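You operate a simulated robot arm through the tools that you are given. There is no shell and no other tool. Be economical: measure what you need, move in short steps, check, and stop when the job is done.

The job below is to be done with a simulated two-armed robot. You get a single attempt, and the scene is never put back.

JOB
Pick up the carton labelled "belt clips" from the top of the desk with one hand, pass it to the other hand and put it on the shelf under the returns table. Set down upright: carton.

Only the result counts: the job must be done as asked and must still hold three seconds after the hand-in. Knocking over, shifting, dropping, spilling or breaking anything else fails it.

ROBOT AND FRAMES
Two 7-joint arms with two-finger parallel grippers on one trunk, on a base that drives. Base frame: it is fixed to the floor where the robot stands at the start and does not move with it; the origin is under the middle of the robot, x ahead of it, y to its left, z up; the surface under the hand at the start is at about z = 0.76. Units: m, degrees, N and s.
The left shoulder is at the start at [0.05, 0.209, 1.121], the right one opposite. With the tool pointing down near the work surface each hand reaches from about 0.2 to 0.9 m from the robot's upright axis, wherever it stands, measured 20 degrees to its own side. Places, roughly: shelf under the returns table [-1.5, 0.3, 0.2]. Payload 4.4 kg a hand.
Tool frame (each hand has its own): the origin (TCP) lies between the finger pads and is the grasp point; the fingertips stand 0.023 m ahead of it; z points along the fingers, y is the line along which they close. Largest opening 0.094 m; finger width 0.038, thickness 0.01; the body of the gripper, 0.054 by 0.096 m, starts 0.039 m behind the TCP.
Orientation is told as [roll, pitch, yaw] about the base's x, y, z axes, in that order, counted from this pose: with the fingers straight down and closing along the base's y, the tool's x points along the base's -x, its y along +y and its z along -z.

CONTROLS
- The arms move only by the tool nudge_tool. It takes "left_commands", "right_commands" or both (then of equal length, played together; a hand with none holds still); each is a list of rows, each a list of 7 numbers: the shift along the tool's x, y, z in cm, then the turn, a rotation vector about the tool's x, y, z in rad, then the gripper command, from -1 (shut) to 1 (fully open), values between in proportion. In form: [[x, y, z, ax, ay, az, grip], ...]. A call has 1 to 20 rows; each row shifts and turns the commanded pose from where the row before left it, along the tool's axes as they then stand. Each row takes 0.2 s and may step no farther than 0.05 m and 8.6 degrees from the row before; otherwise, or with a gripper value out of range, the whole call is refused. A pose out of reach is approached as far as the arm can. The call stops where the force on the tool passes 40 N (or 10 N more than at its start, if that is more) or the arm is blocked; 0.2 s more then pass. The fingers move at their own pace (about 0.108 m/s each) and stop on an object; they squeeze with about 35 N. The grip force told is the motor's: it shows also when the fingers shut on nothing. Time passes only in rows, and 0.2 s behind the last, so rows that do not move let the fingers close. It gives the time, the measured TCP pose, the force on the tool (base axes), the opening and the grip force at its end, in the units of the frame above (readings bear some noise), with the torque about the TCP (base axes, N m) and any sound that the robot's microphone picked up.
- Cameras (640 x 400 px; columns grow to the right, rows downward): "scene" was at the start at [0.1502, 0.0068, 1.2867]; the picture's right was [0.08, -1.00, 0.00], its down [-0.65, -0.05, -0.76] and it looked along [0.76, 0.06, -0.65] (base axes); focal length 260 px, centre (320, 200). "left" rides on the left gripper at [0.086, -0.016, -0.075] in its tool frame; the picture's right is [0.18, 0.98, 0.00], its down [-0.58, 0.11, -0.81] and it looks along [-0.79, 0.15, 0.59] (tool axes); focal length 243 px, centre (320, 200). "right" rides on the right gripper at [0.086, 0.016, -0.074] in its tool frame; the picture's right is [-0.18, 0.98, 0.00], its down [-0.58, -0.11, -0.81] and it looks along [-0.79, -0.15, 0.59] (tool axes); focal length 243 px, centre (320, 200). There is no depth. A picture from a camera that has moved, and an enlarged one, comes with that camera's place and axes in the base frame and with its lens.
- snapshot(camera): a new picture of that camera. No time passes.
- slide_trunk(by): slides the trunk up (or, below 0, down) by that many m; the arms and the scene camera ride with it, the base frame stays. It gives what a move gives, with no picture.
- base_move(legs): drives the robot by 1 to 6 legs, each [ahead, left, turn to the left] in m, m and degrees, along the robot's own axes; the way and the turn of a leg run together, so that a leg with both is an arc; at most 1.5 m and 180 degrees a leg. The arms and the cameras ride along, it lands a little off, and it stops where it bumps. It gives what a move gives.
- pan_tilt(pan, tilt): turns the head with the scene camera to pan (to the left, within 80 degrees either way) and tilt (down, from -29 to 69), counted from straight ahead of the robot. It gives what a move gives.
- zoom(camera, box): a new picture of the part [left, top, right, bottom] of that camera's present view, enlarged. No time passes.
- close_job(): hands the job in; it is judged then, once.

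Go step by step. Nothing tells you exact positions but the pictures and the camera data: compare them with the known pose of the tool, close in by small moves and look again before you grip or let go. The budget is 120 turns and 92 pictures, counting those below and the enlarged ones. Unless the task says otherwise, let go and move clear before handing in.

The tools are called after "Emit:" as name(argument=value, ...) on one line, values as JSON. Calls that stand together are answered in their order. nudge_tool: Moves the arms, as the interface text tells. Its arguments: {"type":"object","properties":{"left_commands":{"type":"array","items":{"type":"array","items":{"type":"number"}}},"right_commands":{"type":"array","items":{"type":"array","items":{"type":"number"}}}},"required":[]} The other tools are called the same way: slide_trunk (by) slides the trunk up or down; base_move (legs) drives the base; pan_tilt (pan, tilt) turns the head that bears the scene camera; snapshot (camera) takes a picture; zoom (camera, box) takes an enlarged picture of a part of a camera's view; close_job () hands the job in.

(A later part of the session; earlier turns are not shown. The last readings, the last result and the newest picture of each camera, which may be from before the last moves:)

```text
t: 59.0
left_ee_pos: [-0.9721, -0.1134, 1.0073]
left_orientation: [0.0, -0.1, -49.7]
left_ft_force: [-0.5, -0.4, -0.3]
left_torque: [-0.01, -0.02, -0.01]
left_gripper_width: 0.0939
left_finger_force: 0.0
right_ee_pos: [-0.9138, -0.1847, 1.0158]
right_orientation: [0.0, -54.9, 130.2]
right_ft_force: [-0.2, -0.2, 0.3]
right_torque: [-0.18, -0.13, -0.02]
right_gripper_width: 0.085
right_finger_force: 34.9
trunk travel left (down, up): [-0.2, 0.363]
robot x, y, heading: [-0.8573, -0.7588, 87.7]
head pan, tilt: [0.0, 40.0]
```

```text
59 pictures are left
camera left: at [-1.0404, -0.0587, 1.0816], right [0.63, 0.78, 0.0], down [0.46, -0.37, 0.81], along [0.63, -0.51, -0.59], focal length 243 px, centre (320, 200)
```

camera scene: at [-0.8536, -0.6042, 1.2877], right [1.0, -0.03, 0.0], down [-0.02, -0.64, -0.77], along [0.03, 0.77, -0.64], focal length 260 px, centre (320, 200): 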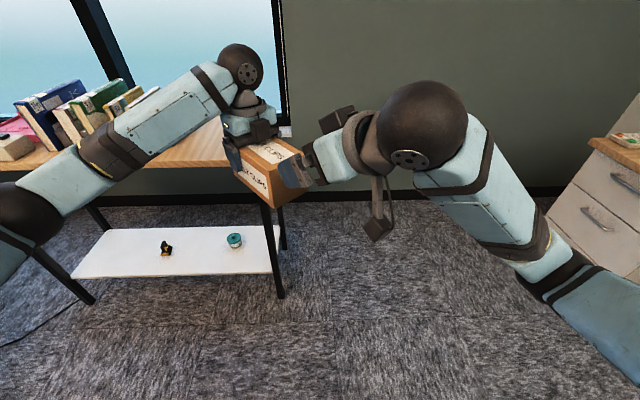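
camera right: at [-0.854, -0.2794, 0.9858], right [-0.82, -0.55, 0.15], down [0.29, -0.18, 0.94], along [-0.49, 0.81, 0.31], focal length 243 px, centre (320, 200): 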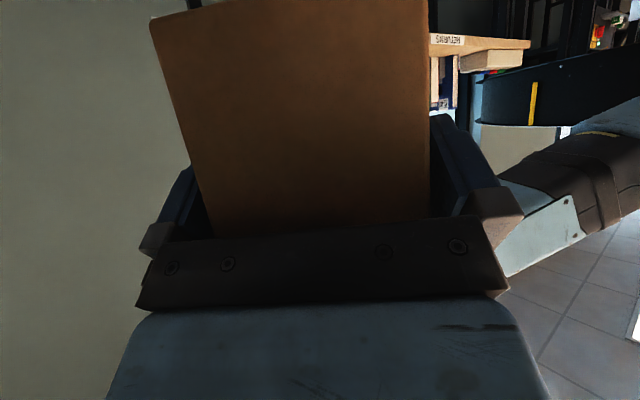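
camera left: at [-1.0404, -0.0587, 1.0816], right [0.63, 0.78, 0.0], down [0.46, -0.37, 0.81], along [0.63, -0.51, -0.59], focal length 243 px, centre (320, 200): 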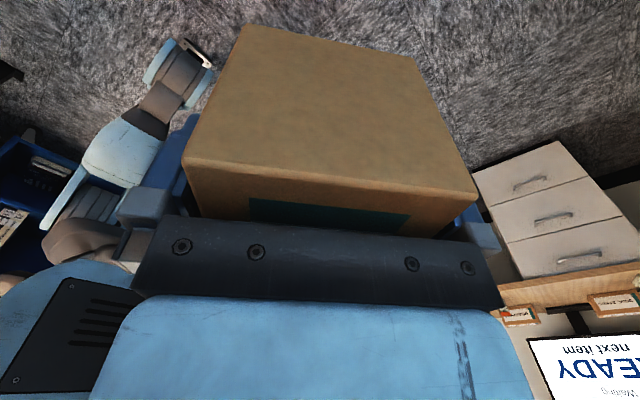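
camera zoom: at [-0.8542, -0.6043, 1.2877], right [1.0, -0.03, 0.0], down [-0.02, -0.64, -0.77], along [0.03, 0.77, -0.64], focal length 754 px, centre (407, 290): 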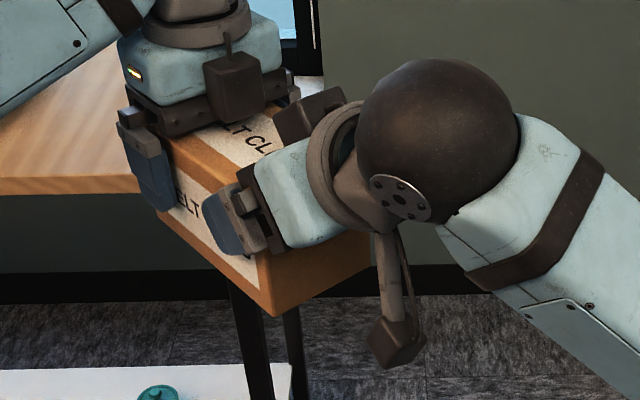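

The carton did not move. I'll lift the left hand straight up off it.

Emit:
nudge_tool(left_commands=[[0, 0, -1, 0, 0, 0, 1], [0, 0, -1.5, 0, 0, 0, 1], [0.5, 0, -2, 0, 0, 0, 1], [0.5, 0, -2.5, 0, 0, 0, 1], [1, 0, -3, 0, 0, 0, 1], [1, 0, -3, 0, 0, 0, 1], [0, 0, 0, 0, 0, 0, 1]])

Emit:
snapshot(camera="scene")

Emit:
snapshot(camera="left")

```text
t: 60.6
left_ee_pos: [-0.9931, -0.0897, 1.1353]
left_orientation: [-0.1, -0.1, -49.7]
left_ft_force: [0.4, -0.2, 0.4]
left_torque: [0.0, -0.01, -0.01]
left_gripper_width: 0.0942
left_finger_force: 0.1
right_ee_pos: [-0.9139, -0.1841, 1.0148]
right_orientation: [-0.1, -54.9, 130.1]
right_ft_force: [-0.3, 0.0, 0.0]
right_torque: [-0.14, -0.13, -0.04]
right_gripper_width: 0.0847
right_finger_force: 34.7
trunk travel left (down, up): [-0.2, 0.363]
robot x, y, heading: [-0.8571, -0.7576, 87.9]
head pan, tilt: [0.0, 40.0]
```

```text
58 pictures are left
camera scene: at [-0.8543, -0.604, 1.2876], right [1.0, -0.03, 0.0], down [-0.02, -0.64, -0.77], along [0.03, 0.77, -0.64], focal length 260 px, centre (320, 200)
```

scene: 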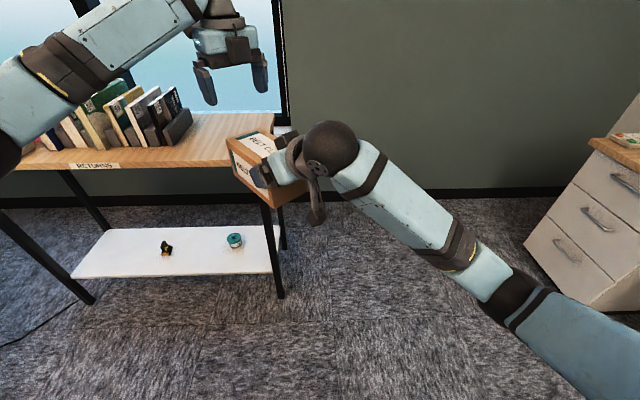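

```text
57 pictures are left
camera left: at [-1.0606, -0.0348, 1.2098], right [0.63, 0.78, 0.0], down [0.46, -0.37, 0.81], along [0.63, -0.51, -0.59], focal length 243 px, centre (320, 200)
```

left: 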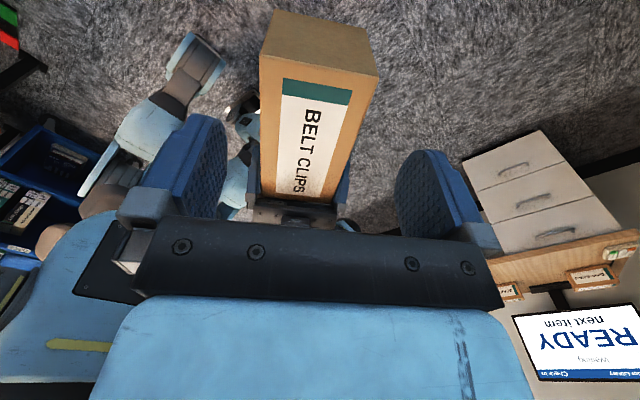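

The right hand now holds the carton alone, and it hangs level. I'll pull the left arm in near the body and lower the trunk, clear of the table.

Emit:
nudge_tool(left_commands=[[-1.84, -4, 0, 0, 0, 0, 1], [-1.84, -4, 0, 0, 0, 0, 1], [-1.84, -4, 0, 0, 0, 0, 1], [-1.84, -4, 0, 0, 0, 0, 1], [-1.84, -4, 0, 0, 0, 0, 1], [-1.84, -4, 0, 0, 0, 0, 1], [-1.84, -4, 0, 0, 0, 0, 1], [0, 0, 0, 0, 0, 0, 1]])

Emit:
slide_trunk(by=-0.2)

Emit:
snapshot(camera="scene")

```text
t: 62.4
left_ee_pos: [-1.1239, -0.3678, 1.138]
left_orientation: [-0.1, -0.1, -49.7]
left_ft_force: [1.2, 0.0, 0.3]
left_torque: [-0.02, 0.0, 0.02]
left_gripper_width: 0.0941
left_finger_force: 0.1
right_ee_pos: [-0.9128, -0.1824, 1.0149]
right_orientation: [0.1, -54.9, 130.0]
right_ft_force: [0.5, -0.3, 0.7]
right_torque: [-0.18, -0.17, 0.01]
right_gripper_width: 0.0851
right_finger_force: 35.3
trunk travel left (down, up): [-0.2, 0.363]
robot x, y, heading: [-0.8561, -0.7549, 88.2]
head pan, tilt: [0.0, 40.0]
```

```text
t: 64.5
left_ee_pos: [-1.1255, -0.3695, 0.9387]
left_orientation: [-0.1, 0.0, -49.7]
left_ft_force: [0.4, -0.1, -0.3]
left_torque: [-0.02, 0.03, 0.0]
left_gripper_width: 0.0939
left_finger_force: 0.1
right_ee_pos: [-0.9141, -0.1845, 0.8149]
right_orientation: [0.0, -54.9, 130.2]
right_ft_force: [-1.0, 0.5, -0.1]
right_torque: [-0.14, -0.16, -0.01]
right_gripper_width: 0.0848
right_finger_force: 34.3
trunk travel left (down, up): [0.0, 0.563]
robot x, y, heading: [-0.8559, -0.7564, 88.0]
head pan, tilt: [0.0, 40.0]
```

```text
56 pictures are left
camera scene: at [-0.8541, -0.6045, 1.0878], right [1.0, -0.03, 0.0], down [-0.02, -0.64, -0.77], along [0.03, 0.77, -0.64], focal length 260 px, centre (320, 200)
```

scene: 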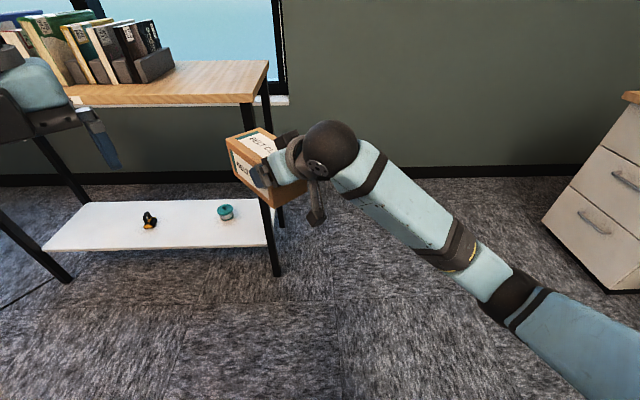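

The shelf surface is at z ≈ 0.20, with its front edge at y ≈ 0.15. I'll drive to (−1.0, −0.65) heading about 118°, keeping the carton in front of the table.

Emit:
base_move(legs=[[0.1, 0.14, 0], [0, 0, 30]])

Emit:
snapshot(camera="scene")

```text
t: 67.9
left_ee_pos: [-1.4257, -0.4521, 0.9394]
left_orientation: [0.0, 0.0, -19.5]
left_ft_force: [0.2, 0.2, 0.3]
left_torque: [0.01, 0.01, 0.02]
left_gripper_width: 0.0938
left_finger_force: 0.1
right_ee_pos: [-1.3349, -0.1833, 0.8146]
right_orientation: [0.0, -54.9, 160.3]
right_ft_force: [-0.3, 0.4, -0.9]
right_torque: [-0.06, -0.2, -0.02]
right_gripper_width: 0.0849
right_finger_force: 35.0
trunk travel left (down, up): [0.0, 0.563]
robot x, y, heading: [-0.9956, -0.6517, 118.6]
head pan, tilt: [0.0, 40.0]
```

```text
55 pictures are left
camera scene: at [-1.0733, -0.5168, 1.0877], right [0.88, 0.47, 0.0], down [0.3, -0.57, -0.77], along [-0.36, 0.67, -0.64], focal length 260 px, centre (320, 200)
```

scene: 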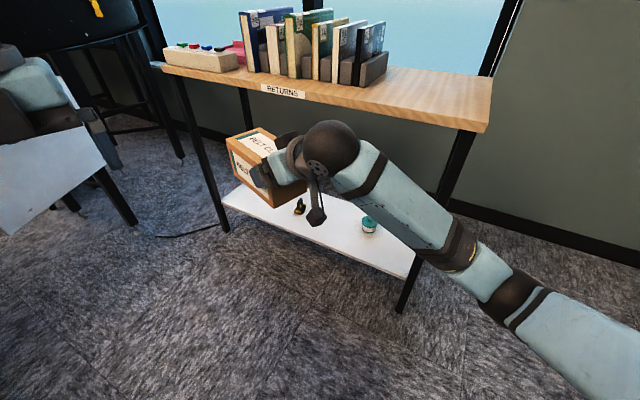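

There's a clear view: the shelf, items and table edge are ahead. I'll turn the right hand so the carton points about 103° (nearly straight into the shelf), then lower partway.

Emit:
nudge_tool(right_commands=[[0, 0, 0, 0.117, 0, 0.082, -1], [0, 0, 0, 0.117, 0, 0.082, -1], [0, 0, 0, 0.117, 0, 0.082, -1], [0, 0, 0, 0.117, 0, 0.082, -1], [0, 0, 0, 0.117, 0, 0.082, -1], [0, 0, 0, 0.117, 0, 0.082, -1], [0, 0, 0, 0.117, 0, 0.082, -1], [3.28, 0, 2.3, 0, 0, 0, -1], [3.28, 0, 2.3, 0, 0, 0, -1], [3.28, 0, 2.3, 0, 0, 0, -1], [3.28, 0, 2.3, 0, 0, 0, -1], [3.28, 0, 2.3, 0, 0, 0, -1], [0, 0, 0, 0, 0, 0, -1]])

Emit:
snapshot(camera="scene")

```text
t: 70.0
left_ee_pos: [-1.4261, -0.4538, 0.9378]
left_orientation: [0.0, 0.1, -19.3]
left_ft_force: [-0.5, -0.5, -0.7]
left_torque: [0.02, -0.02, -0.01]
left_gripper_width: 0.0943
left_finger_force: 0.1
right_ee_pos: [-1.3424, -0.1512, 0.8348]
right_orientation: [4.8, -67.1, 98.0]
right_ft_force: [-0.5, -0.4, -0.1]
right_torque: [-0.21, -0.08, -0.02]
right_gripper_width: 0.0847
right_finger_force: 35.0
trunk travel left (down, up): [0.0, 0.563]
robot x, y, heading: [-0.9995, -0.6526, 118.1]
head pan, tilt: [0.0, 40.0]
stopped in row 10 (right hand): the arm was blocked; the commanded pose is now the measured one
```

```text
54 pictures are left
camera scene: at [-1.0736, -0.5188, 1.0871], right [0.88, 0.47, 0.0], down [0.31, -0.56, -0.77], along [-0.36, 0.68, -0.64], focal length 260 px, centre (320, 200)
```

scene: 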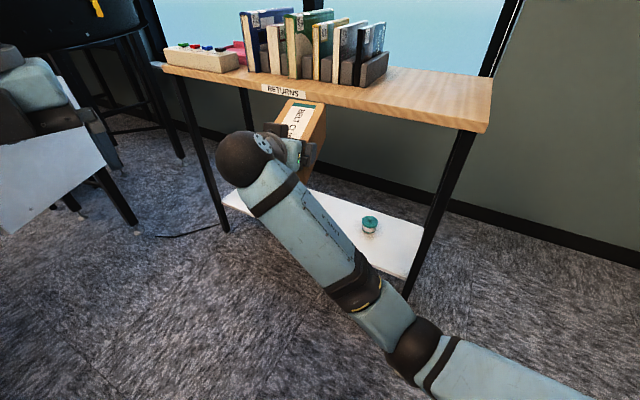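

The arm reached a joint limit and tilted a little, with no contact. The wrist doesn't like pointing outwards, so I'll back the base and turn it right, then re-square the hand with its pointing turned inwards.

Emit:
base_move(legs=[[-0.15, 0, 0], [0, 0, -33]])

Emit:
nudge_tool(right_commands=[[0, 0, 0, -0.114, 0, -0.08, -1], [0, 0, 0, -0.114, 0, -0.08, -1], [0, 0, 0, -0.114, 0, -0.08, -1], [0, 0, 0, -0.114, 0, -0.08, -1], [0, 0, 0, -0.114, 0, -0.08, -1], [0, 0, 0, 0.084, 0, 0, -1], [0, 0, 0, 0, 0.105, 0, -1], [0, 0, 0, 0, 0.105, 0, -1], [0, 0, 0, 0, 0, 0, -1]])

Emit:
snapshot(camera="scene")

```text
t: 71.3
left_ee_pos: [-1.3618, -0.5459, 0.9429]
left_orientation: [0.0, 0.5, -20.7]
left_ft_force: [-0.6, 0.9, -0.1]
left_torque: [0.0, 0.0, 0.0]
left_gripper_width: 0.0939
left_finger_force: 0.0
right_ee_pos: [-1.2828, -0.2491, 0.8388]
right_orientation: [6.7, -66.9, 95.9]
right_ft_force: [0.6, -0.3, -0.1]
right_torque: [-0.21, -0.03, -0.02]
right_gripper_width: 0.0847
right_finger_force: 34.6
trunk travel left (down, up): [0.0, 0.563]
robot x, y, heading: [-0.9434, -0.754, 117.6]
head pan, tilt: [0.0, 40.0]
stopped in leg 1: the robot was blocked; the commanded pose is now the measured one
```

```text
t: 73.3
left_ee_pos: [-1.3639, -0.5451, 0.9429]
left_orientation: [-0.4, 0.2, -20.6]
left_ft_force: [-0.1, -1.2, -0.2]
left_torque: [0.04, -0.01, 0.03]
left_gripper_width: 0.0939
left_finger_force: 0.0
right_ee_pos: [-1.2803, -0.2396, 0.8516]
right_orientation: [-15.5, -54.6, 148.8]
right_ft_force: [-0.6, 0.2, -0.3]
right_torque: [-0.18, -0.14, -0.03]
right_gripper_width: 0.0848
right_finger_force: 35.1
trunk travel left (down, up): [0.0, 0.563]
robot x, y, heading: [-0.9421, -0.7531, 117.9]
head pan, tilt: [0.0, 40.0]
```

```text
53 pictures are left
camera scene: at [-1.0156, -0.6128, 1.0896], right [0.88, 0.47, -0.01], down [0.3, -0.57, -0.76], along [-0.36, 0.67, -0.65], focal length 260 px, centre (320, 200)
```

scene: 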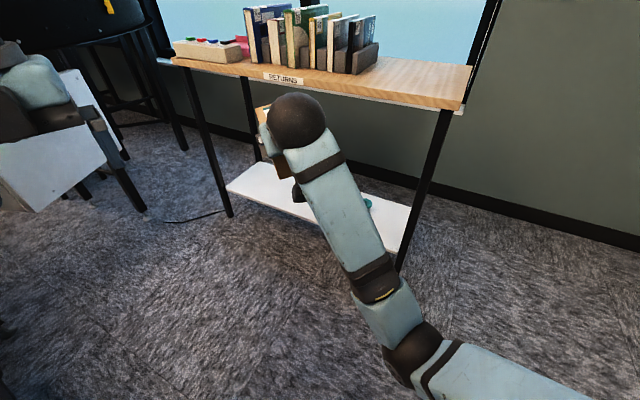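

The base stopped short again, so something may be close by. I'll look to both sides before any further move.

Emit:
pan_tilt(pan=80, tilt=50)

Emit:
snapshot(camera="scene")

Emit:
pan_tilt(pan=-80, tilt=50)

Emit:
snapshot(camera="scene")

```text
t: 74.8
left_ee_pos: [-1.365, -0.5434, 0.9411]
left_orientation: [-0.2, 0.1, -20.7]
left_ft_force: [-0.1, -0.1, 0.6]
left_torque: [0.0, 0.02, 0.02]
left_gripper_width: 0.094
left_finger_force: 0.1
right_ee_pos: [-1.2811, -0.2389, 0.8517]
right_orientation: [-15.2, -54.7, 148.7]
right_ft_force: [0.1, 0.6, -0.4]
right_torque: [-0.14, -0.18, 0.0]
right_gripper_width: 0.0849
right_finger_force: 34.2
trunk travel left (down, up): [0.0, 0.563]
robot x, y, heading: [-0.9466, -0.7542, 118.0]
head pan, tilt: [80.0, 50.0]
```

```text
52 pictures are left
camera scene: at [-1.05, -0.7112, 1.0759], right [-0.3, 0.95, -0.01], down [0.73, 0.23, -0.65], along [-0.61, -0.2, -0.76], focal length 260 px, centre (320, 200)
```

scene: 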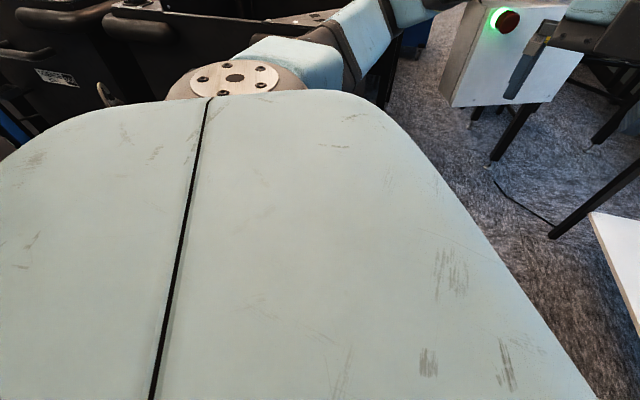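

```text
t: 77.3
left_ee_pos: [-1.3661, -0.5437, 0.9414]
left_orientation: [-0.2, 0.1, -20.7]
left_ft_force: [-0.5, -0.4, -0.1]
left_torque: [-0.01, 0.01, 0.01]
left_gripper_width: 0.0941
left_finger_force: 0.1
right_ee_pos: [-1.2838, -0.2413, 0.8516]
right_orientation: [-15.1, -54.7, 148.6]
right_ft_force: [-0.5, 0.2, 0.4]
right_torque: [-0.15, -0.15, -0.02]
right_gripper_width: 0.0851
right_finger_force: 35.0
trunk travel left (down, up): [0.0, 0.563]
robot x, y, heading: [-0.944, -0.753, 117.9]
head pan, tilt: [-80.0, 50.0]
```

```text
51 pictures are left
camera scene: at [-0.9172, -0.6407, 1.075], right [0.61, -0.79, 0.01], down [-0.6, -0.47, -0.64], along [0.51, 0.39, -0.77], focal length 260 px, centre (320, 200)
```

scene: 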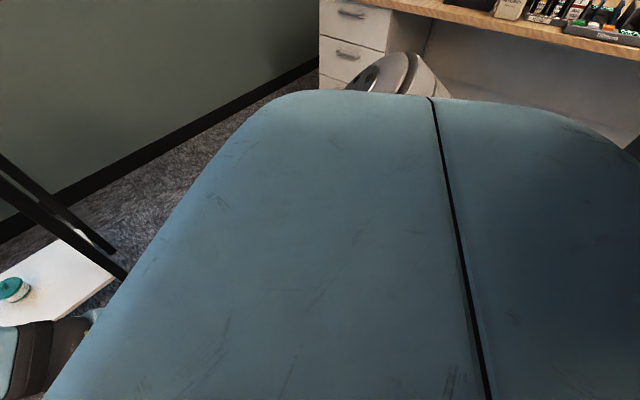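

The likely cause is the left elbow brushing the machine behind on the left. I'll ease forward, turn right away from it, and check.

Emit:
base_move(legs=[[0.05, 0, 0], [0, 0, -30]])

Emit:
pan_tilt(pan=70, tilt=35)

Emit:
snapshot(camera="scene")

```text
t: 79.7
left_ee_pos: [-1.2291, -0.3189, 0.9412]
left_orientation: [-0.1, 0.1, -50.5]
left_ft_force: [0.1, -0.8, 0.2]
left_torque: [0.0, -0.01, 0.03]
left_gripper_width: 0.0938
left_finger_force: 0.0
right_ee_pos: [-1.0075, -0.0973, 0.8529]
right_orientation: [-15.0, -54.7, 119.0]
right_ft_force: [0.6, 0.7, 0.6]
right_torque: [-0.21, -0.06, -0.03]
right_gripper_width: 0.085
right_finger_force: 35.2
trunk travel left (down, up): [0.0, 0.563]
robot x, y, heading: [-0.9688, -0.708, 88.1]
head pan, tilt: [-80.0, 50.0]
```

```text
t: 82.0
left_ee_pos: [-1.2306, -0.3201, 0.9405]
left_orientation: [0.0, 0.1, -50.4]
left_ft_force: [-0.4, -0.3, -0.1]
left_torque: [0.04, 0.01, 0.02]
left_gripper_width: 0.094
left_finger_force: 0.0
right_ee_pos: [-1.0082, -0.0968, 0.8561]
right_orientation: [-15.7, -55.1, 119.5]
right_ft_force: [0.6, 0.6, -0.4]
right_torque: [-0.21, -0.06, 0.0]
right_gripper_width: 0.0848
right_finger_force: 35.3
trunk travel left (down, up): [0.0, 0.563]
robot x, y, heading: [-0.9683, -0.7099, 88.0]
head pan, tilt: [70.0, 35.0]
```

```text
50 pictures are left
camera scene: at [-1.0483, -0.606, 1.095], right [0.37, 0.93, 0.0], down [0.53, -0.22, -0.82], along [-0.76, 0.3, -0.57], focal length 260 px, centre (320, 200)
```

scene: 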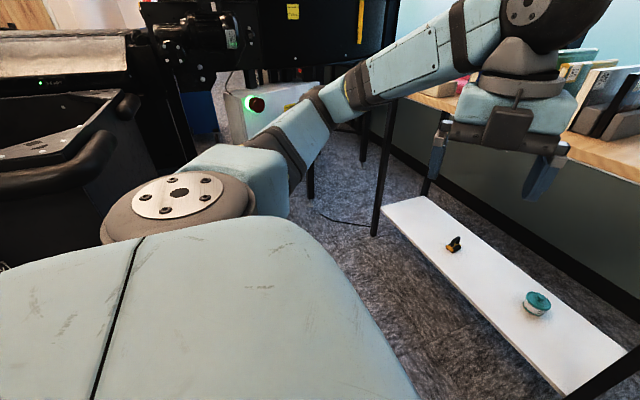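

Free again, and the shelf is seen clearly (items at about (−1.28, 0.36) and (−1.64, 0.31)). I'll back up slightly and re-square the right hand.

Emit:
base_move(legs=[[-0.07, 0, 0]])

Emit:
nudge_tool(right_commands=[[0, 0, 0, -0.137, 0, 0, -1], [0, 0, 0, -0.137, 0, 0, -1], [0, 0, 0, 0.104, 0, 0.073, -1], [0, 0, 0, 0.104, 0, 0.073, -1], [0, 0, 0, 0, 0, 0, -1]])

Emit:
pan_tilt(pan=0, tilt=45)

Emit:
snapshot(camera="scene")

```text
t: 83.0
left_ee_pos: [-1.2325, -0.3878, 0.9394]
left_orientation: [0.1, 0.1, -50.6]
left_ft_force: [-0.3, 1.0, 0.1]
left_torque: [-0.02, 0.0, 0.0]
left_gripper_width: 0.0942
left_finger_force: 0.1
right_ee_pos: [-1.0109, -0.1658, 0.8563]
right_orientation: [-15.7, -55.0, 119.3]
right_ft_force: [0.0, 0.4, 0.5]
right_torque: [-0.22, -0.04, 0.03]
right_gripper_width: 0.0847
right_finger_force: 35.1
trunk travel left (down, up): [0.0, 0.563]
robot x, y, heading: [-0.9739, -0.7788, 87.9]
head pan, tilt: [70.0, 35.0]
```

```text
t: 84.2
left_ee_pos: [-1.2325, -0.3895, 0.9412]
left_orientation: [0.0, 0.2, -50.5]
left_ft_force: [-0.5, 0.8, -0.5]
left_torque: [0.0, 0.0, -0.02]
left_gripper_width: 0.0939
left_finger_force: 0.2
right_ee_pos: [-0.9977, -0.1577, 0.8639]
right_orientation: [-3.0, -56.2, 106.1]
right_ft_force: [-0.2, 0.4, -0.4]
right_torque: [-0.21, -0.01, 0.0]
right_gripper_width: 0.0848
right_finger_force: 35.4
trunk travel left (down, up): [0.0, 0.563]
robot x, y, heading: [-0.9676, -0.7727, 87.9]
head pan, tilt: [70.0, 35.0]
```

```text
t: 85.6
left_ee_pos: [-1.2332, -0.3883, 0.9403]
left_orientation: [0.1, -0.1, -50.6]
left_ft_force: [0.2, -0.1, -0.9]
left_torque: [0.04, 0.01, 0.01]
left_gripper_width: 0.0939
left_finger_force: 0.0
right_ee_pos: [-0.9994, -0.1576, 0.8606]
right_orientation: [-3.2, -55.9, 106.4]
right_ft_force: [-0.4, -0.3, -0.2]
right_torque: [-0.21, -0.04, 0.0]
right_gripper_width: 0.0849
right_finger_force: 34.7
trunk travel left (down, up): [0.0, 0.563]
robot x, y, heading: [-0.9717, -0.7814, 88.0]
head pan, tilt: [0.0, 45.0]
```

```text
49 pictures are left
camera scene: at [-0.967, -0.6254, 1.0803], right [1.0, -0.03, 0.0], down [-0.02, -0.71, -0.7], along [0.03, 0.7, -0.71], focal length 260 px, centre (320, 200)
```

scene: 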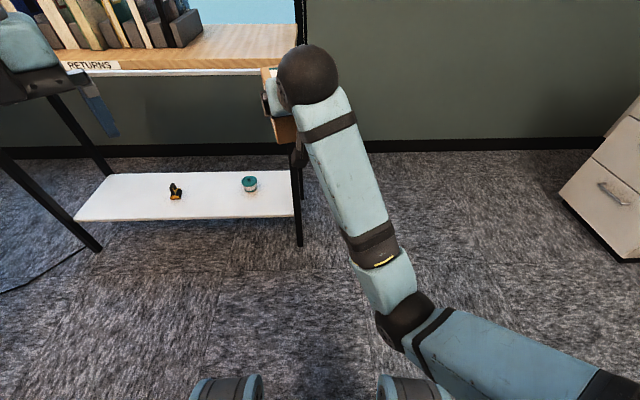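

The hand is nearly square (roll −3°). I'll lower it in steps here, in front of the table, and watch whether the arm follows.

Emit:
nudge_tool(right_commands=[[3.7, 0, 2.55, 0, 0, 0, -1], [3.7, 0, 2.55, 0, 0, 0, -1], [3.7, 0, 2.55, 0, 0, 0, -1], [3.7, 0, 2.55, 0, 0, 0, -1], [0, 0, 0, 0, 0, 0, -1]])

Emit:
snapshot(camera="scene")

```text
t: 86.2
left_ee_pos: [-1.2357, -0.3906, 0.9388]
left_orientation: [0.3, 0.0, -50.5]
left_ft_force: [-0.1, -0.3, -0.4]
left_torque: [0.01, 0.0, -0.01]
left_gripper_width: 0.0939
left_finger_force: 0.0
right_ee_pos: [-1.0121, -0.1521, 0.885]
right_orientation: [-7.2, -65.6, 111.2]
right_ft_force: [0.9, 0.6, -0.2]
right_torque: [-0.22, -0.05, 0.01]
right_gripper_width: 0.0847
right_finger_force: 34.8
trunk travel left (down, up): [0.0, 0.563]
robot x, y, heading: [-0.9705, -0.7803, 88.0]
head pan, tilt: [0.0, 45.0]
stopped in row 3 (right hand): the arm was blocked; the commanded pose is now the measured one
```

```text
48 pictures are left
camera scene: at [-0.9686, -0.6284, 1.0795], right [1.0, -0.04, 0.0], down [-0.02, -0.71, -0.71], along [0.03, 0.71, -0.71], focal length 260 px, centre (320, 200)
```

scene: 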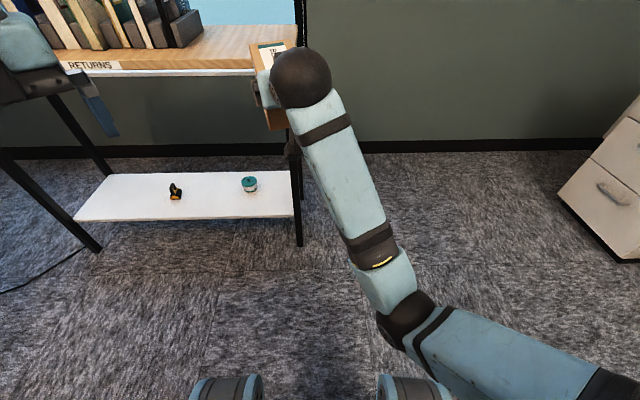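

The tool can't go lower here; most likely its camera bracket or wrist is at its limit with this inward turn. I'll go back to the earlier free pose (pointing 42° inward), where the arm tracked perfectly, and try lowering from there.

Emit:
nudge_tool(right_commands=[[0, 0, 0, -0.101, 0, -0.046, -1], [0, 0, 0, -0.101, 0, -0.046, -1], [0, 0, 0, -0.101, 0, -0.046, -1], [0, 0, 0, -0.126, 0, 0, -1], [0, 0, 0, 0, 0.093, 0, -1], [0, 0, 0, 0, 0.093, 0, -1], [0, 0, 0, 0, 0, 0, -1]])

Emit:
nudge_tool(right_commands=[[3.7, 0, 2.55, 0, 0, 0, -1], [3.7, 0, 2.55, 0, 0, 0, -1], [0, 0, 0, 0, 0, 0, -1]])

Emit:
snapshot(camera="scene")

```text
t: 87.8
left_ee_pos: [-1.232, -0.3895, 0.941]
left_orientation: [0.1, 0.2, -50.4]
left_ft_force: [0.2, 0.1, -0.1]
left_torque: [0.03, -0.03, -0.01]
left_gripper_width: 0.0939
left_finger_force: 0.2
right_ee_pos: [-1.0106, -0.1543, 0.8783]
right_orientation: [1.1, -53.5, 129.4]
right_ft_force: [-0.2, 0.5, 0.1]
right_torque: [-0.17, -0.14, -0.01]
right_gripper_width: 0.0851
right_finger_force: 34.8
trunk travel left (down, up): [0.0, 0.563]
robot x, y, heading: [-0.9713, -0.7777, 88.0]
head pan, tilt: [0.0, 45.0]
```

```text
t: 88.6
left_ee_pos: [-1.2414, -0.3855, 0.938]
left_orientation: [0.5, -0.6, -50.4]
left_ft_force: [-0.6, 0.2, 0.7]
left_torque: [-0.01, -0.02, -0.02]
left_gripper_width: 0.0941
left_finger_force: 0.0
right_ee_pos: [-1.02, -0.1498, 0.8059]
right_orientation: [-0.5, -54.0, 130.9]
right_ft_force: [-0.1, -0.3, -0.6]
right_torque: [-0.16, -0.08, 0.0]
right_gripper_width: 0.0851
right_finger_force: 34.2
trunk travel left (down, up): [0.0, 0.563]
robot x, y, heading: [-0.9668, -0.7786, 88.2]
head pan, tilt: [0.0, 45.0]
```

```text
47 pictures are left
camera scene: at [-0.9764, -0.6233, 1.0819], right [1.0, -0.04, 0.01], down [-0.02, -0.71, -0.7], along [0.03, 0.7, -0.71], focal length 260 px, centre (320, 200)
```

scene: 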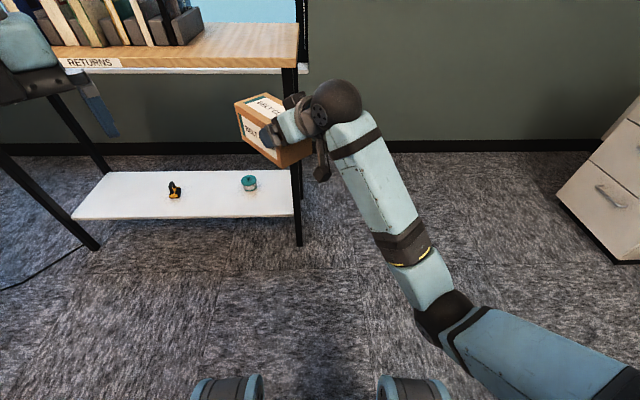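

The lowering works in this pose. I'll let it settle for one row to see whether the small body sway was only dynamic.

Emit:
nudge_tool(right_commands=[[0, 0, 0, 0, 0, 0, -1], [0, 0, 0, 0, 0, 0, -1]])

Emit:
pan_tilt(pan=-50, tilt=60)

Emit:
snapshot(camera="scene")

```text
t: 89.2
left_ee_pos: [-1.2423, -0.3869, 0.9374]
left_orientation: [0.6, -0.5, -50.4]
left_ft_force: [0.1, 0.1, 0.5]
left_torque: [0.03, -0.03, 0.02]
left_gripper_width: 0.094
left_finger_force: 0.2
right_ee_pos: [-1.02, -0.1505, 0.8053]
right_orientation: [-1.0, -54.2, 131.4]
right_ft_force: [-0.7, 0.0, 0.0]
right_torque: [-0.16, -0.17, -0.02]
right_gripper_width: 0.085
right_finger_force: 34.8
trunk travel left (down, up): [0.0, 0.563]
robot x, y, heading: [-0.9689, -0.779, 87.9]
head pan, tilt: [0.0, 45.0]
```

```text
t: 90.4
left_ee_pos: [-1.2421, -0.3877, 0.9368]
left_orientation: [0.7, -0.4, -50.4]
left_ft_force: [1.2, 0.0, -0.1]
left_torque: [-0.02, -0.03, 0.02]
left_gripper_width: 0.094
left_finger_force: 0.0
right_ee_pos: [-1.0189, -0.1517, 0.8059]
right_orientation: [-1.1, -54.3, 131.3]
right_ft_force: [0.0, -0.7, 0.1]
right_torque: [-0.16, -0.15, 0.0]
right_gripper_width: 0.0847
right_finger_force: 34.6
trunk travel left (down, up): [0.0, 0.563]
robot x, y, heading: [-0.9677, -0.7793, 87.8]
head pan, tilt: [-50.0, 60.0]
```

```text
46 pictures are left
camera scene: at [-0.9268, -0.6659, 1.0624], right [0.62, -0.79, 0.01], down [-0.68, -0.54, -0.51], along [0.41, 0.3, -0.86], focal length 260 px, centre (320, 200)
```

scene: 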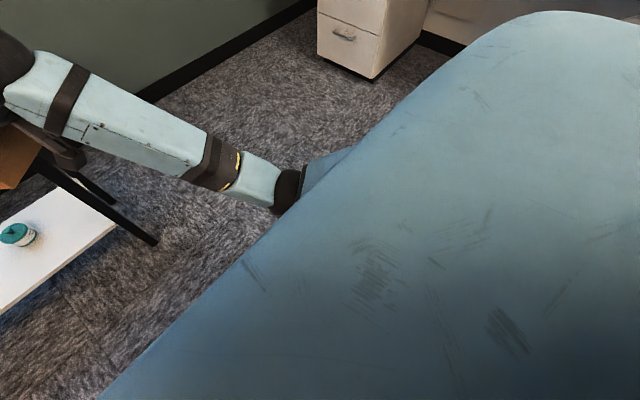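

The low elbow is probably resting on the robot's own base now that the trunk is down. I'll raise the trunk by 0.12, then back off and stretch the arm forward so the elbow clears.

Emit:
slide_trunk(by=0.12)

Emit:
base_move(legs=[[-0.15, -0.12, 0]])

Emit:
pan_tilt(pan=0, tilt=50)

Emit:
snapshot(camera="scene")

```text
t: 91.9
left_ee_pos: [-1.2317, -0.3891, 1.0607]
left_orientation: [0.3, 0.1, -50.3]
left_ft_force: [-0.2, -0.2, 0.0]
left_torque: [-0.02, 0.01, 0.04]
left_gripper_width: 0.0938
left_finger_force: 0.0
right_ee_pos: [-1.0087, -0.1563, 0.9103]
right_orientation: [1.1, -53.6, 129.4]
right_ft_force: [0.3, -0.2, -0.3]
right_torque: [-0.16, -0.12, 0.0]
right_gripper_width: 0.0849
right_finger_force: 34.9
trunk travel left (down, up): [-0.12, 0.443]
robot x, y, heading: [-0.9654, -0.7799, 87.9]
head pan, tilt: [-50.0, 60.0]
```

```text
t: 93.6
left_ee_pos: [-1.1167, -0.545, 1.061]
left_orientation: [0.2, 0.4, -50.7]
left_ft_force: [0.5, -0.3, 0.5]
left_torque: [0.01, 0.01, -0.01]
left_gripper_width: 0.0939
left_finger_force: 0.0
right_ee_pos: [-0.8934, -0.3107, 0.9117]
right_orientation: [1.1, -53.5, 129.1]
right_ft_force: [0.1, -0.4, -0.5]
right_torque: [-0.12, -0.12, -0.02]
right_gripper_width: 0.0848
right_finger_force: 35.3
trunk travel left (down, up): [-0.12, 0.443]
robot x, y, heading: [-0.8523, -0.9302, 87.9]
head pan, tilt: [-50.0, 60.0]
```

```text
t: 94.8
left_ee_pos: [-1.117, -0.5453, 1.0608]
left_orientation: [0.3, 0.2, -50.7]
left_ft_force: [0.6, 0.7, -0.2]
left_torque: [0.01, -0.03, -0.05]
left_gripper_width: 0.0941
left_finger_force: 0.1
right_ee_pos: [-0.8934, -0.3101, 0.9108]
right_orientation: [1.1, -53.6, 129.1]
right_ft_force: [-0.3, 0.5, -0.2]
right_torque: [-0.14, -0.12, 0.01]
right_gripper_width: 0.0849
right_finger_force: 35.1
trunk travel left (down, up): [-0.12, 0.443]
robot x, y, heading: [-0.8535, -0.9337, 87.7]
head pan, tilt: [0.0, 50.0]
```

```text
45 pictures are left
camera scene: at [-0.8512, -0.7881, 1.1935], right [1.0, -0.04, 0.0], down [-0.03, -0.77, -0.64], along [0.03, 0.64, -0.77], focal length 260 px, centre (320, 200)
```

scene: 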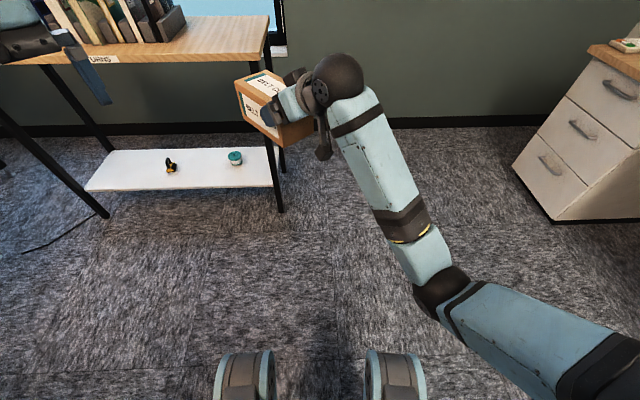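

Everything is free and level again. I'll stretch the carton forward 12 cm and down 20 cm, still in front of the table.

Emit:
nudge_tool(right_commands=[[1.77, -1.26, 3.23, 0, 0, 0, -1], [1.77, -1.26, 3.23, 0, 0, 0, -1], [1.77, -1.26, 3.23, 0, 0, 0, -1], [1.77, -1.26, 3.23, 0, 0, 0, -1], [1.77, -1.26, 3.23, 0, 0, 0, -1], [1.77, -1.26, 3.23, 0, 0, 0, -1], [0, 0, 0, 0, 0, 0, -1]])

Emit:
snapshot(camera="scene")

```text
t: 96.4
left_ee_pos: [-1.1173, -0.5443, 1.0613]
left_orientation: [0.2, 0.2, -50.7]
left_ft_force: [0.5, -0.3, 0.5]
left_torque: [0.0, 0.01, 0.0]
left_gripper_width: 0.094
left_finger_force: 0.1
right_ee_pos: [-0.8955, -0.1901, 0.71]
right_orientation: [1.1, -53.6, 129.2]
right_ft_force: [0.2, -0.3, -0.3]
right_torque: [-0.17, -0.14, -0.01]
right_gripper_width: 0.0848
right_finger_force: 34.4
trunk travel left (down, up): [-0.12, 0.443]
robot x, y, heading: [-0.855, -0.9322, 87.6]
head pan, tilt: [0.0, 50.0]
```

```text
44 pictures are left
camera scene: at [-0.8512, -0.7882, 1.1936], right [1.0, -0.04, 0.0], down [-0.03, -0.77, -0.64], along [0.02, 0.64, -0.77], focal length 260 px, centre (320, 200)
```

scene: 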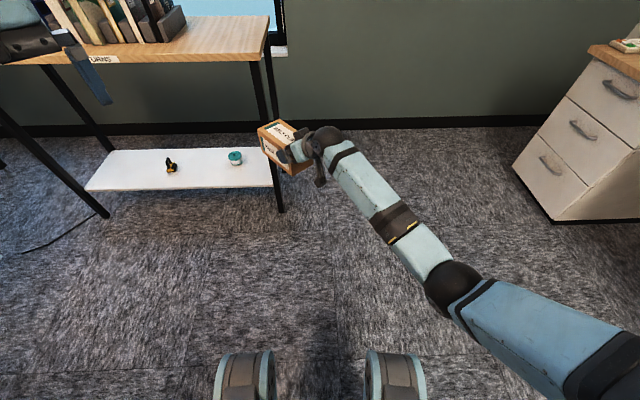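

It tracks perfectly. I'll go down a further 20 cm and square the small residual tilt.

Emit:
nudge_tool(right_commands=[[3.22, 0, 2.37, -0.019, -0.023, 0, -1], [3.25, 0, 2.3, 0, 0, 0, -1], [3.25, 0, 2.3, 0, 0, 0, -1], [3.25, 0, 2.3, 0, 0, 0, -1], [3.25, 0, 2.3, 0, 0, 0, -1], [0, 0, 0, 0, 0, 0, -1]])

Emit:
snapshot(camera="scene")

```text
t: 97.8
left_ee_pos: [-1.1163, -0.5441, 1.0626]
left_orientation: [0.2, 0.2, -50.7]
left_ft_force: [0.2, 0.3, -0.2]
left_torque: [-0.03, -0.01, -0.01]
left_gripper_width: 0.094
left_finger_force: 0.1
right_ee_pos: [-0.8998, -0.1958, 0.5089]
right_orientation: [2.2, -55.0, 129.0]
right_ft_force: [-0.5, 0.6, 0.4]
right_torque: [-0.21, -0.15, -0.01]
right_gripper_width: 0.085
right_finger_force: 35.2
trunk travel left (down, up): [-0.12, 0.443]
robot x, y, heading: [-0.8583, -0.933, 88.2]
head pan, tilt: [0.0, 50.0]
```

```text
43 pictures are left
camera scene: at [-0.8512, -0.7881, 1.1936], right [1.0, -0.04, 0.0], down [-0.03, -0.77, -0.64], along [0.03, 0.64, -0.77], focal length 260 px, centre (320, 200)
```

scene: 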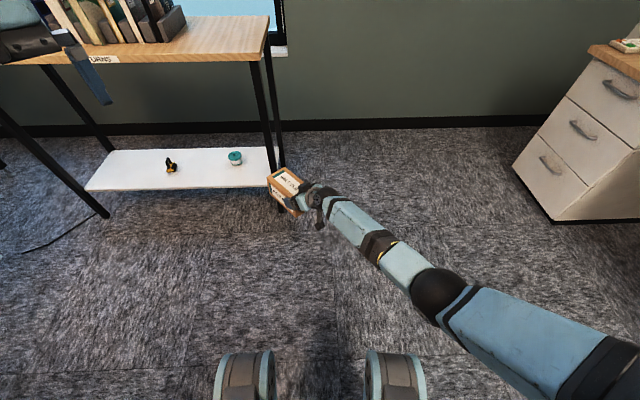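

Still tracking well. I'll lower to carry height just above shelf level (TCP ≈ 0.31).

Emit:
nudge_tool(right_commands=[[3.25, 0, 2.3, 0.038, 0, 0, -1], [3.25, 0, 2.3, 0, 0, 0, -1], [3.25, 0, 2.3, 0, 0, 0, -1], [3.25, 0, 2.3, 0, 0, 0, -1], [3.25, 0, 2.3, 0, 0, 0, -1], [0, 0, 0, 0, 0, 0, -1]])

Emit:
snapshot(camera="scene")

Emit:
snapshot(camera="right")

```text
t: 99.2
left_ee_pos: [-1.1157, -0.5441, 1.061]
left_orientation: [0.2, 0.2, -50.7]
left_ft_force: [0.2, 0.0, 0.7]
left_torque: [0.01, 0.02, -0.03]
left_gripper_width: 0.094
left_finger_force: 0.2
right_ee_pos: [-0.8861, -0.2269, 0.3989]
right_orientation: [0.2, -54.9, 129.0]
right_ft_force: [1.0, -0.2, 0.3]
right_torque: [-0.22, -0.12, -0.01]
right_gripper_width: 0.085
right_finger_force: 35.3
right hand out of reach, approached as far as the arm can: row 2, 3, 4, 5
trunk travel left (down, up): [-0.12, 0.443]
robot x, y, heading: [-0.8566, -0.93, 88.0]
head pan, tilt: [0.0, 50.0]
```

```text
42 pictures are left
camera scene: at [-0.8511, -0.788, 1.1935], right [1.0, -0.04, 0.0], down [-0.03, -0.77, -0.64], along [0.02, 0.64, -0.77], focal length 260 px, centre (320, 200)
```

scene: 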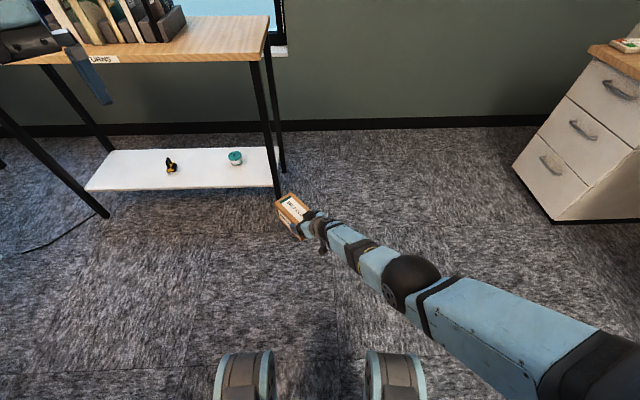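

```text
41 pictures are left
camera right: at [-0.8275, -0.3228, 0.3706], right [-0.83, -0.54, 0.15], down [0.29, -0.18, 0.94], along [-0.48, 0.82, 0.31], focal length 243 px, centre (320, 200)
```

right: 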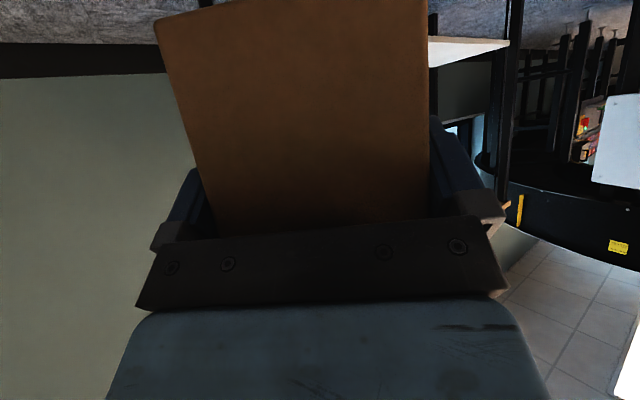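

The arm is straight at z 0.40; the rest of the drop can come from the trunk. I'll lower the trunk 0.08 and check.

Emit:
slide_trunk(by=-0.08)

Emit:
nudge_tool(right_commands=[[0, 0, 0, 0, 0, 0, -1]])

Emit:
snapshot(camera="scene")

```text
t: 100.4
left_ee_pos: [-1.1172, -0.5453, 0.9811]
left_orientation: [0.2, 0.2, -50.7]
left_ft_force: [0.1, 0.2, -0.2]
left_torque: [0.0, 0.0, -0.04]
left_gripper_width: 0.0942
left_finger_force: 0.0
right_ee_pos: [-0.8857, -0.2269, 0.3201]
right_orientation: [0.1, -54.9, 129.0]
right_ft_force: [0.6, 0.3, 0.0]
right_torque: [-0.17, -0.14, 0.02]
right_gripper_width: 0.085
right_finger_force: 34.9
trunk travel left (down, up): [-0.04, 0.523]
robot x, y, heading: [-0.8546, -0.9304, 87.9]
head pan, tilt: [0.0, 50.0]
```

```text
t: 100.8
left_ee_pos: [-1.1163, -0.5434, 0.9808]
left_orientation: [0.2, 0.3, -50.8]
left_ft_force: [-0.1, -0.2, 0.7]
left_torque: [0.02, -0.01, 0.01]
left_gripper_width: 0.0938
left_finger_force: 0.1
right_ee_pos: [-0.8846, -0.2269, 0.3198]
right_orientation: [0.1, -54.8, 129.1]
right_ft_force: [-0.2, 0.9, 0.5]
right_torque: [-0.19, -0.15, -0.02]
right_gripper_width: 0.0851
right_finger_force: 35.0
trunk travel left (down, up): [-0.04, 0.523]
robot x, y, heading: [-0.856, -0.9336, 87.9]
head pan, tilt: [0.0, 50.0]
```

```text
40 pictures are left
camera scene: at [-0.8512, -0.7881, 1.1136], right [1.0, -0.04, 0.0], down [-0.03, -0.77, -0.64], along [0.03, 0.64, -0.77], focal length 260 px, centre (320, 200)
```

scene: 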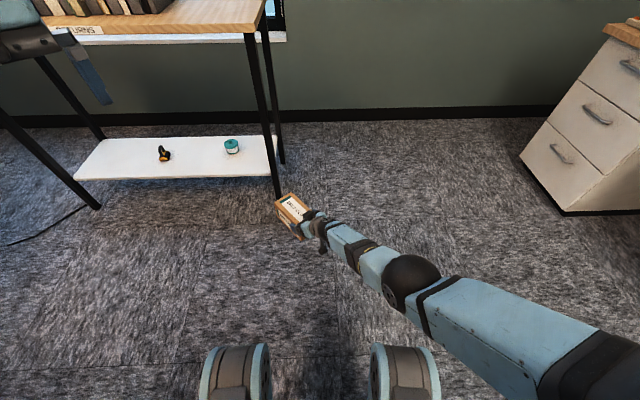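

The carton now hangs level at TCP z 0.32, with its bottom near 0.255, just above shelf height. I'll drive diagonally (ahead and left) halfway and check the clearance to the table leg.

Emit:
base_move(legs=[[0.233, 0.268, 0]])

Emit:
snapshot(camera="scene")

Emit:
snapshot(camera="left")

```text
t: 103.8
left_ee_pos: [-1.3752, -0.2977, 0.981]
left_orientation: [0.2, 0.0, -50.9]
left_ft_force: [0.9, 0.1, -1.1]
left_torque: [0.05, 0.03, 0.03]
left_gripper_width: 0.094
left_finger_force: 0.1
right_ee_pos: [-1.1425, 0.0181, 0.319]
right_orientation: [0.0, -54.9, 128.9]
right_ft_force: [-0.2, 0.0, 0.2]
right_torque: [-0.14, -0.13, -0.01]
right_gripper_width: 0.085
right_finger_force: 34.8
trunk travel left (down, up): [-0.04, 0.523]
robot x, y, heading: [-1.1171, -0.6876, 87.6]
head pan, tilt: [0.0, 50.0]
```

```text
39 pictures are left
camera scene: at [-1.1105, -0.5426, 1.1135], right [1.0, -0.04, 0.0], down [-0.03, -0.77, -0.64], along [0.03, 0.64, -0.77], focal length 260 px, centre (320, 200)
```

scene: 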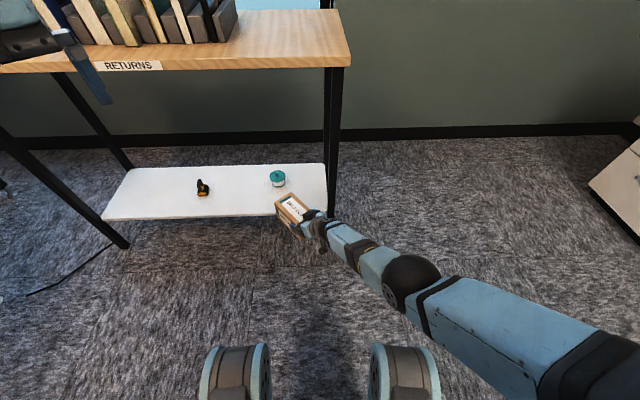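

```text
38 pictures are left
camera left: at [-1.4416, -0.2417, 1.0557], right [0.65, 0.76, 0.0], down [0.45, -0.39, 0.8], along [0.62, -0.52, -0.59], focal length 243 px, centre (320, 200)
```

left: 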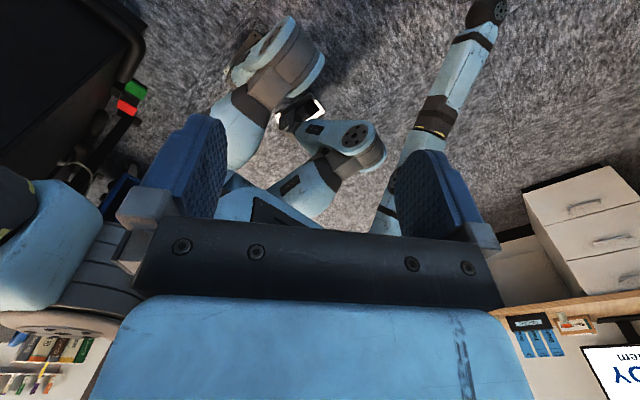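

The leg is cleared. I'll zoom to check carton height against the shelf and the roll before continuing.

Emit:
zoom(camera="scene", box=[180, 140, 360, 252])

Emit:
snapshot(camera="right")

```text
3.56 times, centred on (270, 196) of scene
camera zoom: at [-1.1105, -0.5426, 1.1135], right [1.0, -0.04, 0.0], down [-0.03, -0.77, -0.64], along [0.03, 0.64, -0.77], focal length 925 px, centre (498, 214)
```

zoom: 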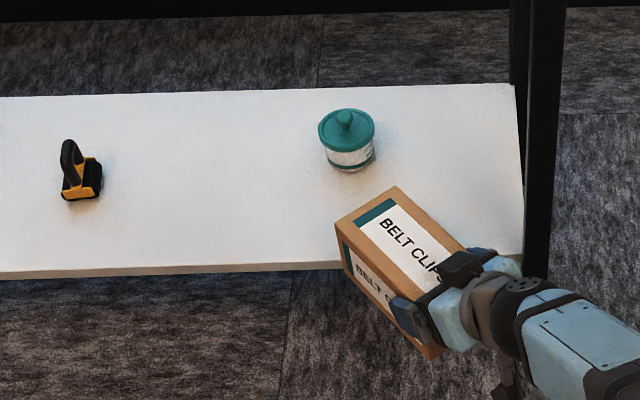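

```text
36 pictures are left
camera right: at [-1.0845, -0.0775, 0.2907], right [-0.83, -0.54, 0.15], down [0.29, -0.18, 0.94], along [-0.48, 0.82, 0.31], focal length 243 px, centre (320, 200)
```

right: 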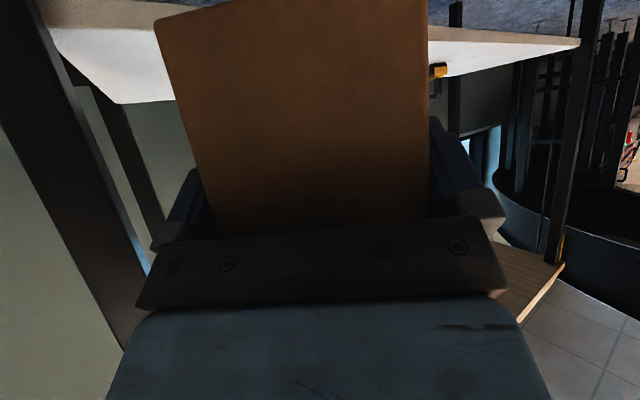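

The shelf top is at about z 0.21 and the carton rides 4 cm above it. The green pot is at about (−1.27, 0.31), so I'll go more sideways first to keep clear of it.

Emit:
base_move(legs=[[0.155, 0.26, 0]])

Emit:
zoom(camera="scene", box=[180, 110, 420, 260])

```text
t: 106.7
left_ee_pos: [-1.6309, -0.1324, 0.9817]
left_orientation: [0.3, 0.1, -50.9]
left_ft_force: [0.2, 0.0, -0.6]
left_torque: [0.0, 0.02, 0.03]
left_gripper_width: 0.094
left_finger_force: 0.1
right_ee_pos: [-1.3966, 0.1842, 0.3201]
right_orientation: [0.1, -54.9, 128.8]
right_ft_force: [0.5, 0.6, -0.1]
right_torque: [-0.16, -0.14, 0.01]
right_gripper_width: 0.0849
right_finger_force: 34.9
trunk travel left (down, up): [-0.04, 0.523]
robot x, y, heading: [-1.3679, -0.5211, 87.5]
head pan, tilt: [0.0, 50.0]
```

```text
2.67 times, centred on (300, 185) of scene
camera zoom: at [-1.3656, -0.3769, 1.1135], right [1.0, -0.04, 0.0], down [-0.03, -0.77, -0.64], along [0.03, 0.64, -0.77], focal length 694 px, centre (373, 240)
```

zoom: 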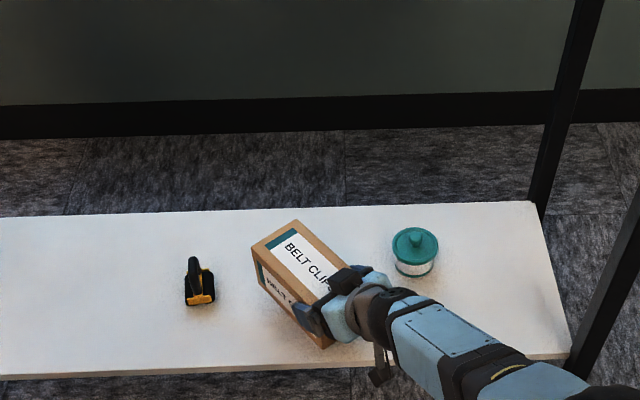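

The carton is over the shelf midway between the two items. I'll go 4.5 cm further in so it stands fully on the shelf.

Emit:
base_move(legs=[[0.045, 0.015, 0]])

Emit:
snapshot(camera="right")

Emit:
zoom(camera="scene", box=[180, 110, 420, 260])

```text
t: 107.6
left_ee_pos: [-1.6435, -0.0856, 0.9792]
left_orientation: [0.2, 0.3, -50.9]
left_ft_force: [-0.7, 0.3, 0.2]
left_torque: [-0.02, 0.0, 0.01]
left_gripper_width: 0.0938
left_finger_force: 0.0
right_ee_pos: [-1.4087, 0.2309, 0.3202]
right_orientation: [0.0, -54.9, 128.6]
right_ft_force: [0.3, 0.6, -0.7]
right_torque: [-0.22, -0.12, 0.0]
right_gripper_width: 0.0848
right_finger_force: 35.1
trunk travel left (down, up): [-0.04, 0.523]
robot x, y, heading: [-1.3851, -0.4746, 87.2]
head pan, tilt: [0.0, 50.0]
```

```text
34 pictures are left
camera right: at [-1.3513, 0.1334, 0.2902], right [-0.83, -0.53, 0.15], down [0.29, -0.18, 0.94], along [-0.47, 0.83, 0.31], focal length 243 px, centre (320, 200)
```

right: 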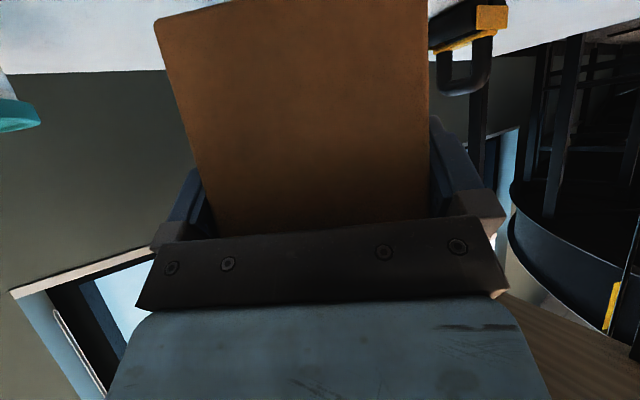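

```text
2.67 times, centred on (300, 185) of scene
camera zoom: at [-1.3783, -0.3312, 1.1134], right [1.0, -0.04, 0.0], down [-0.03, -0.77, -0.64], along [0.03, 0.64, -0.77], focal length 694 px, centre (373, 240)
```

zoom: 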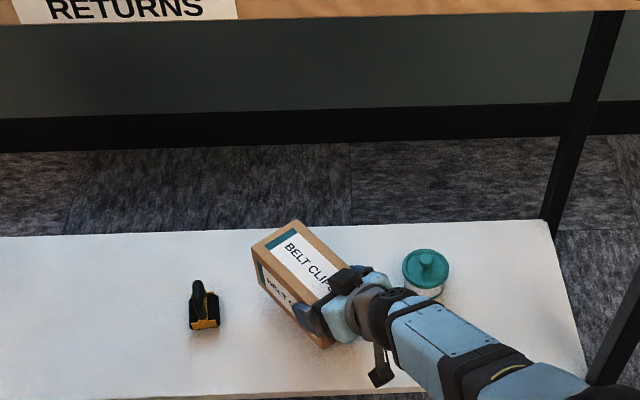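

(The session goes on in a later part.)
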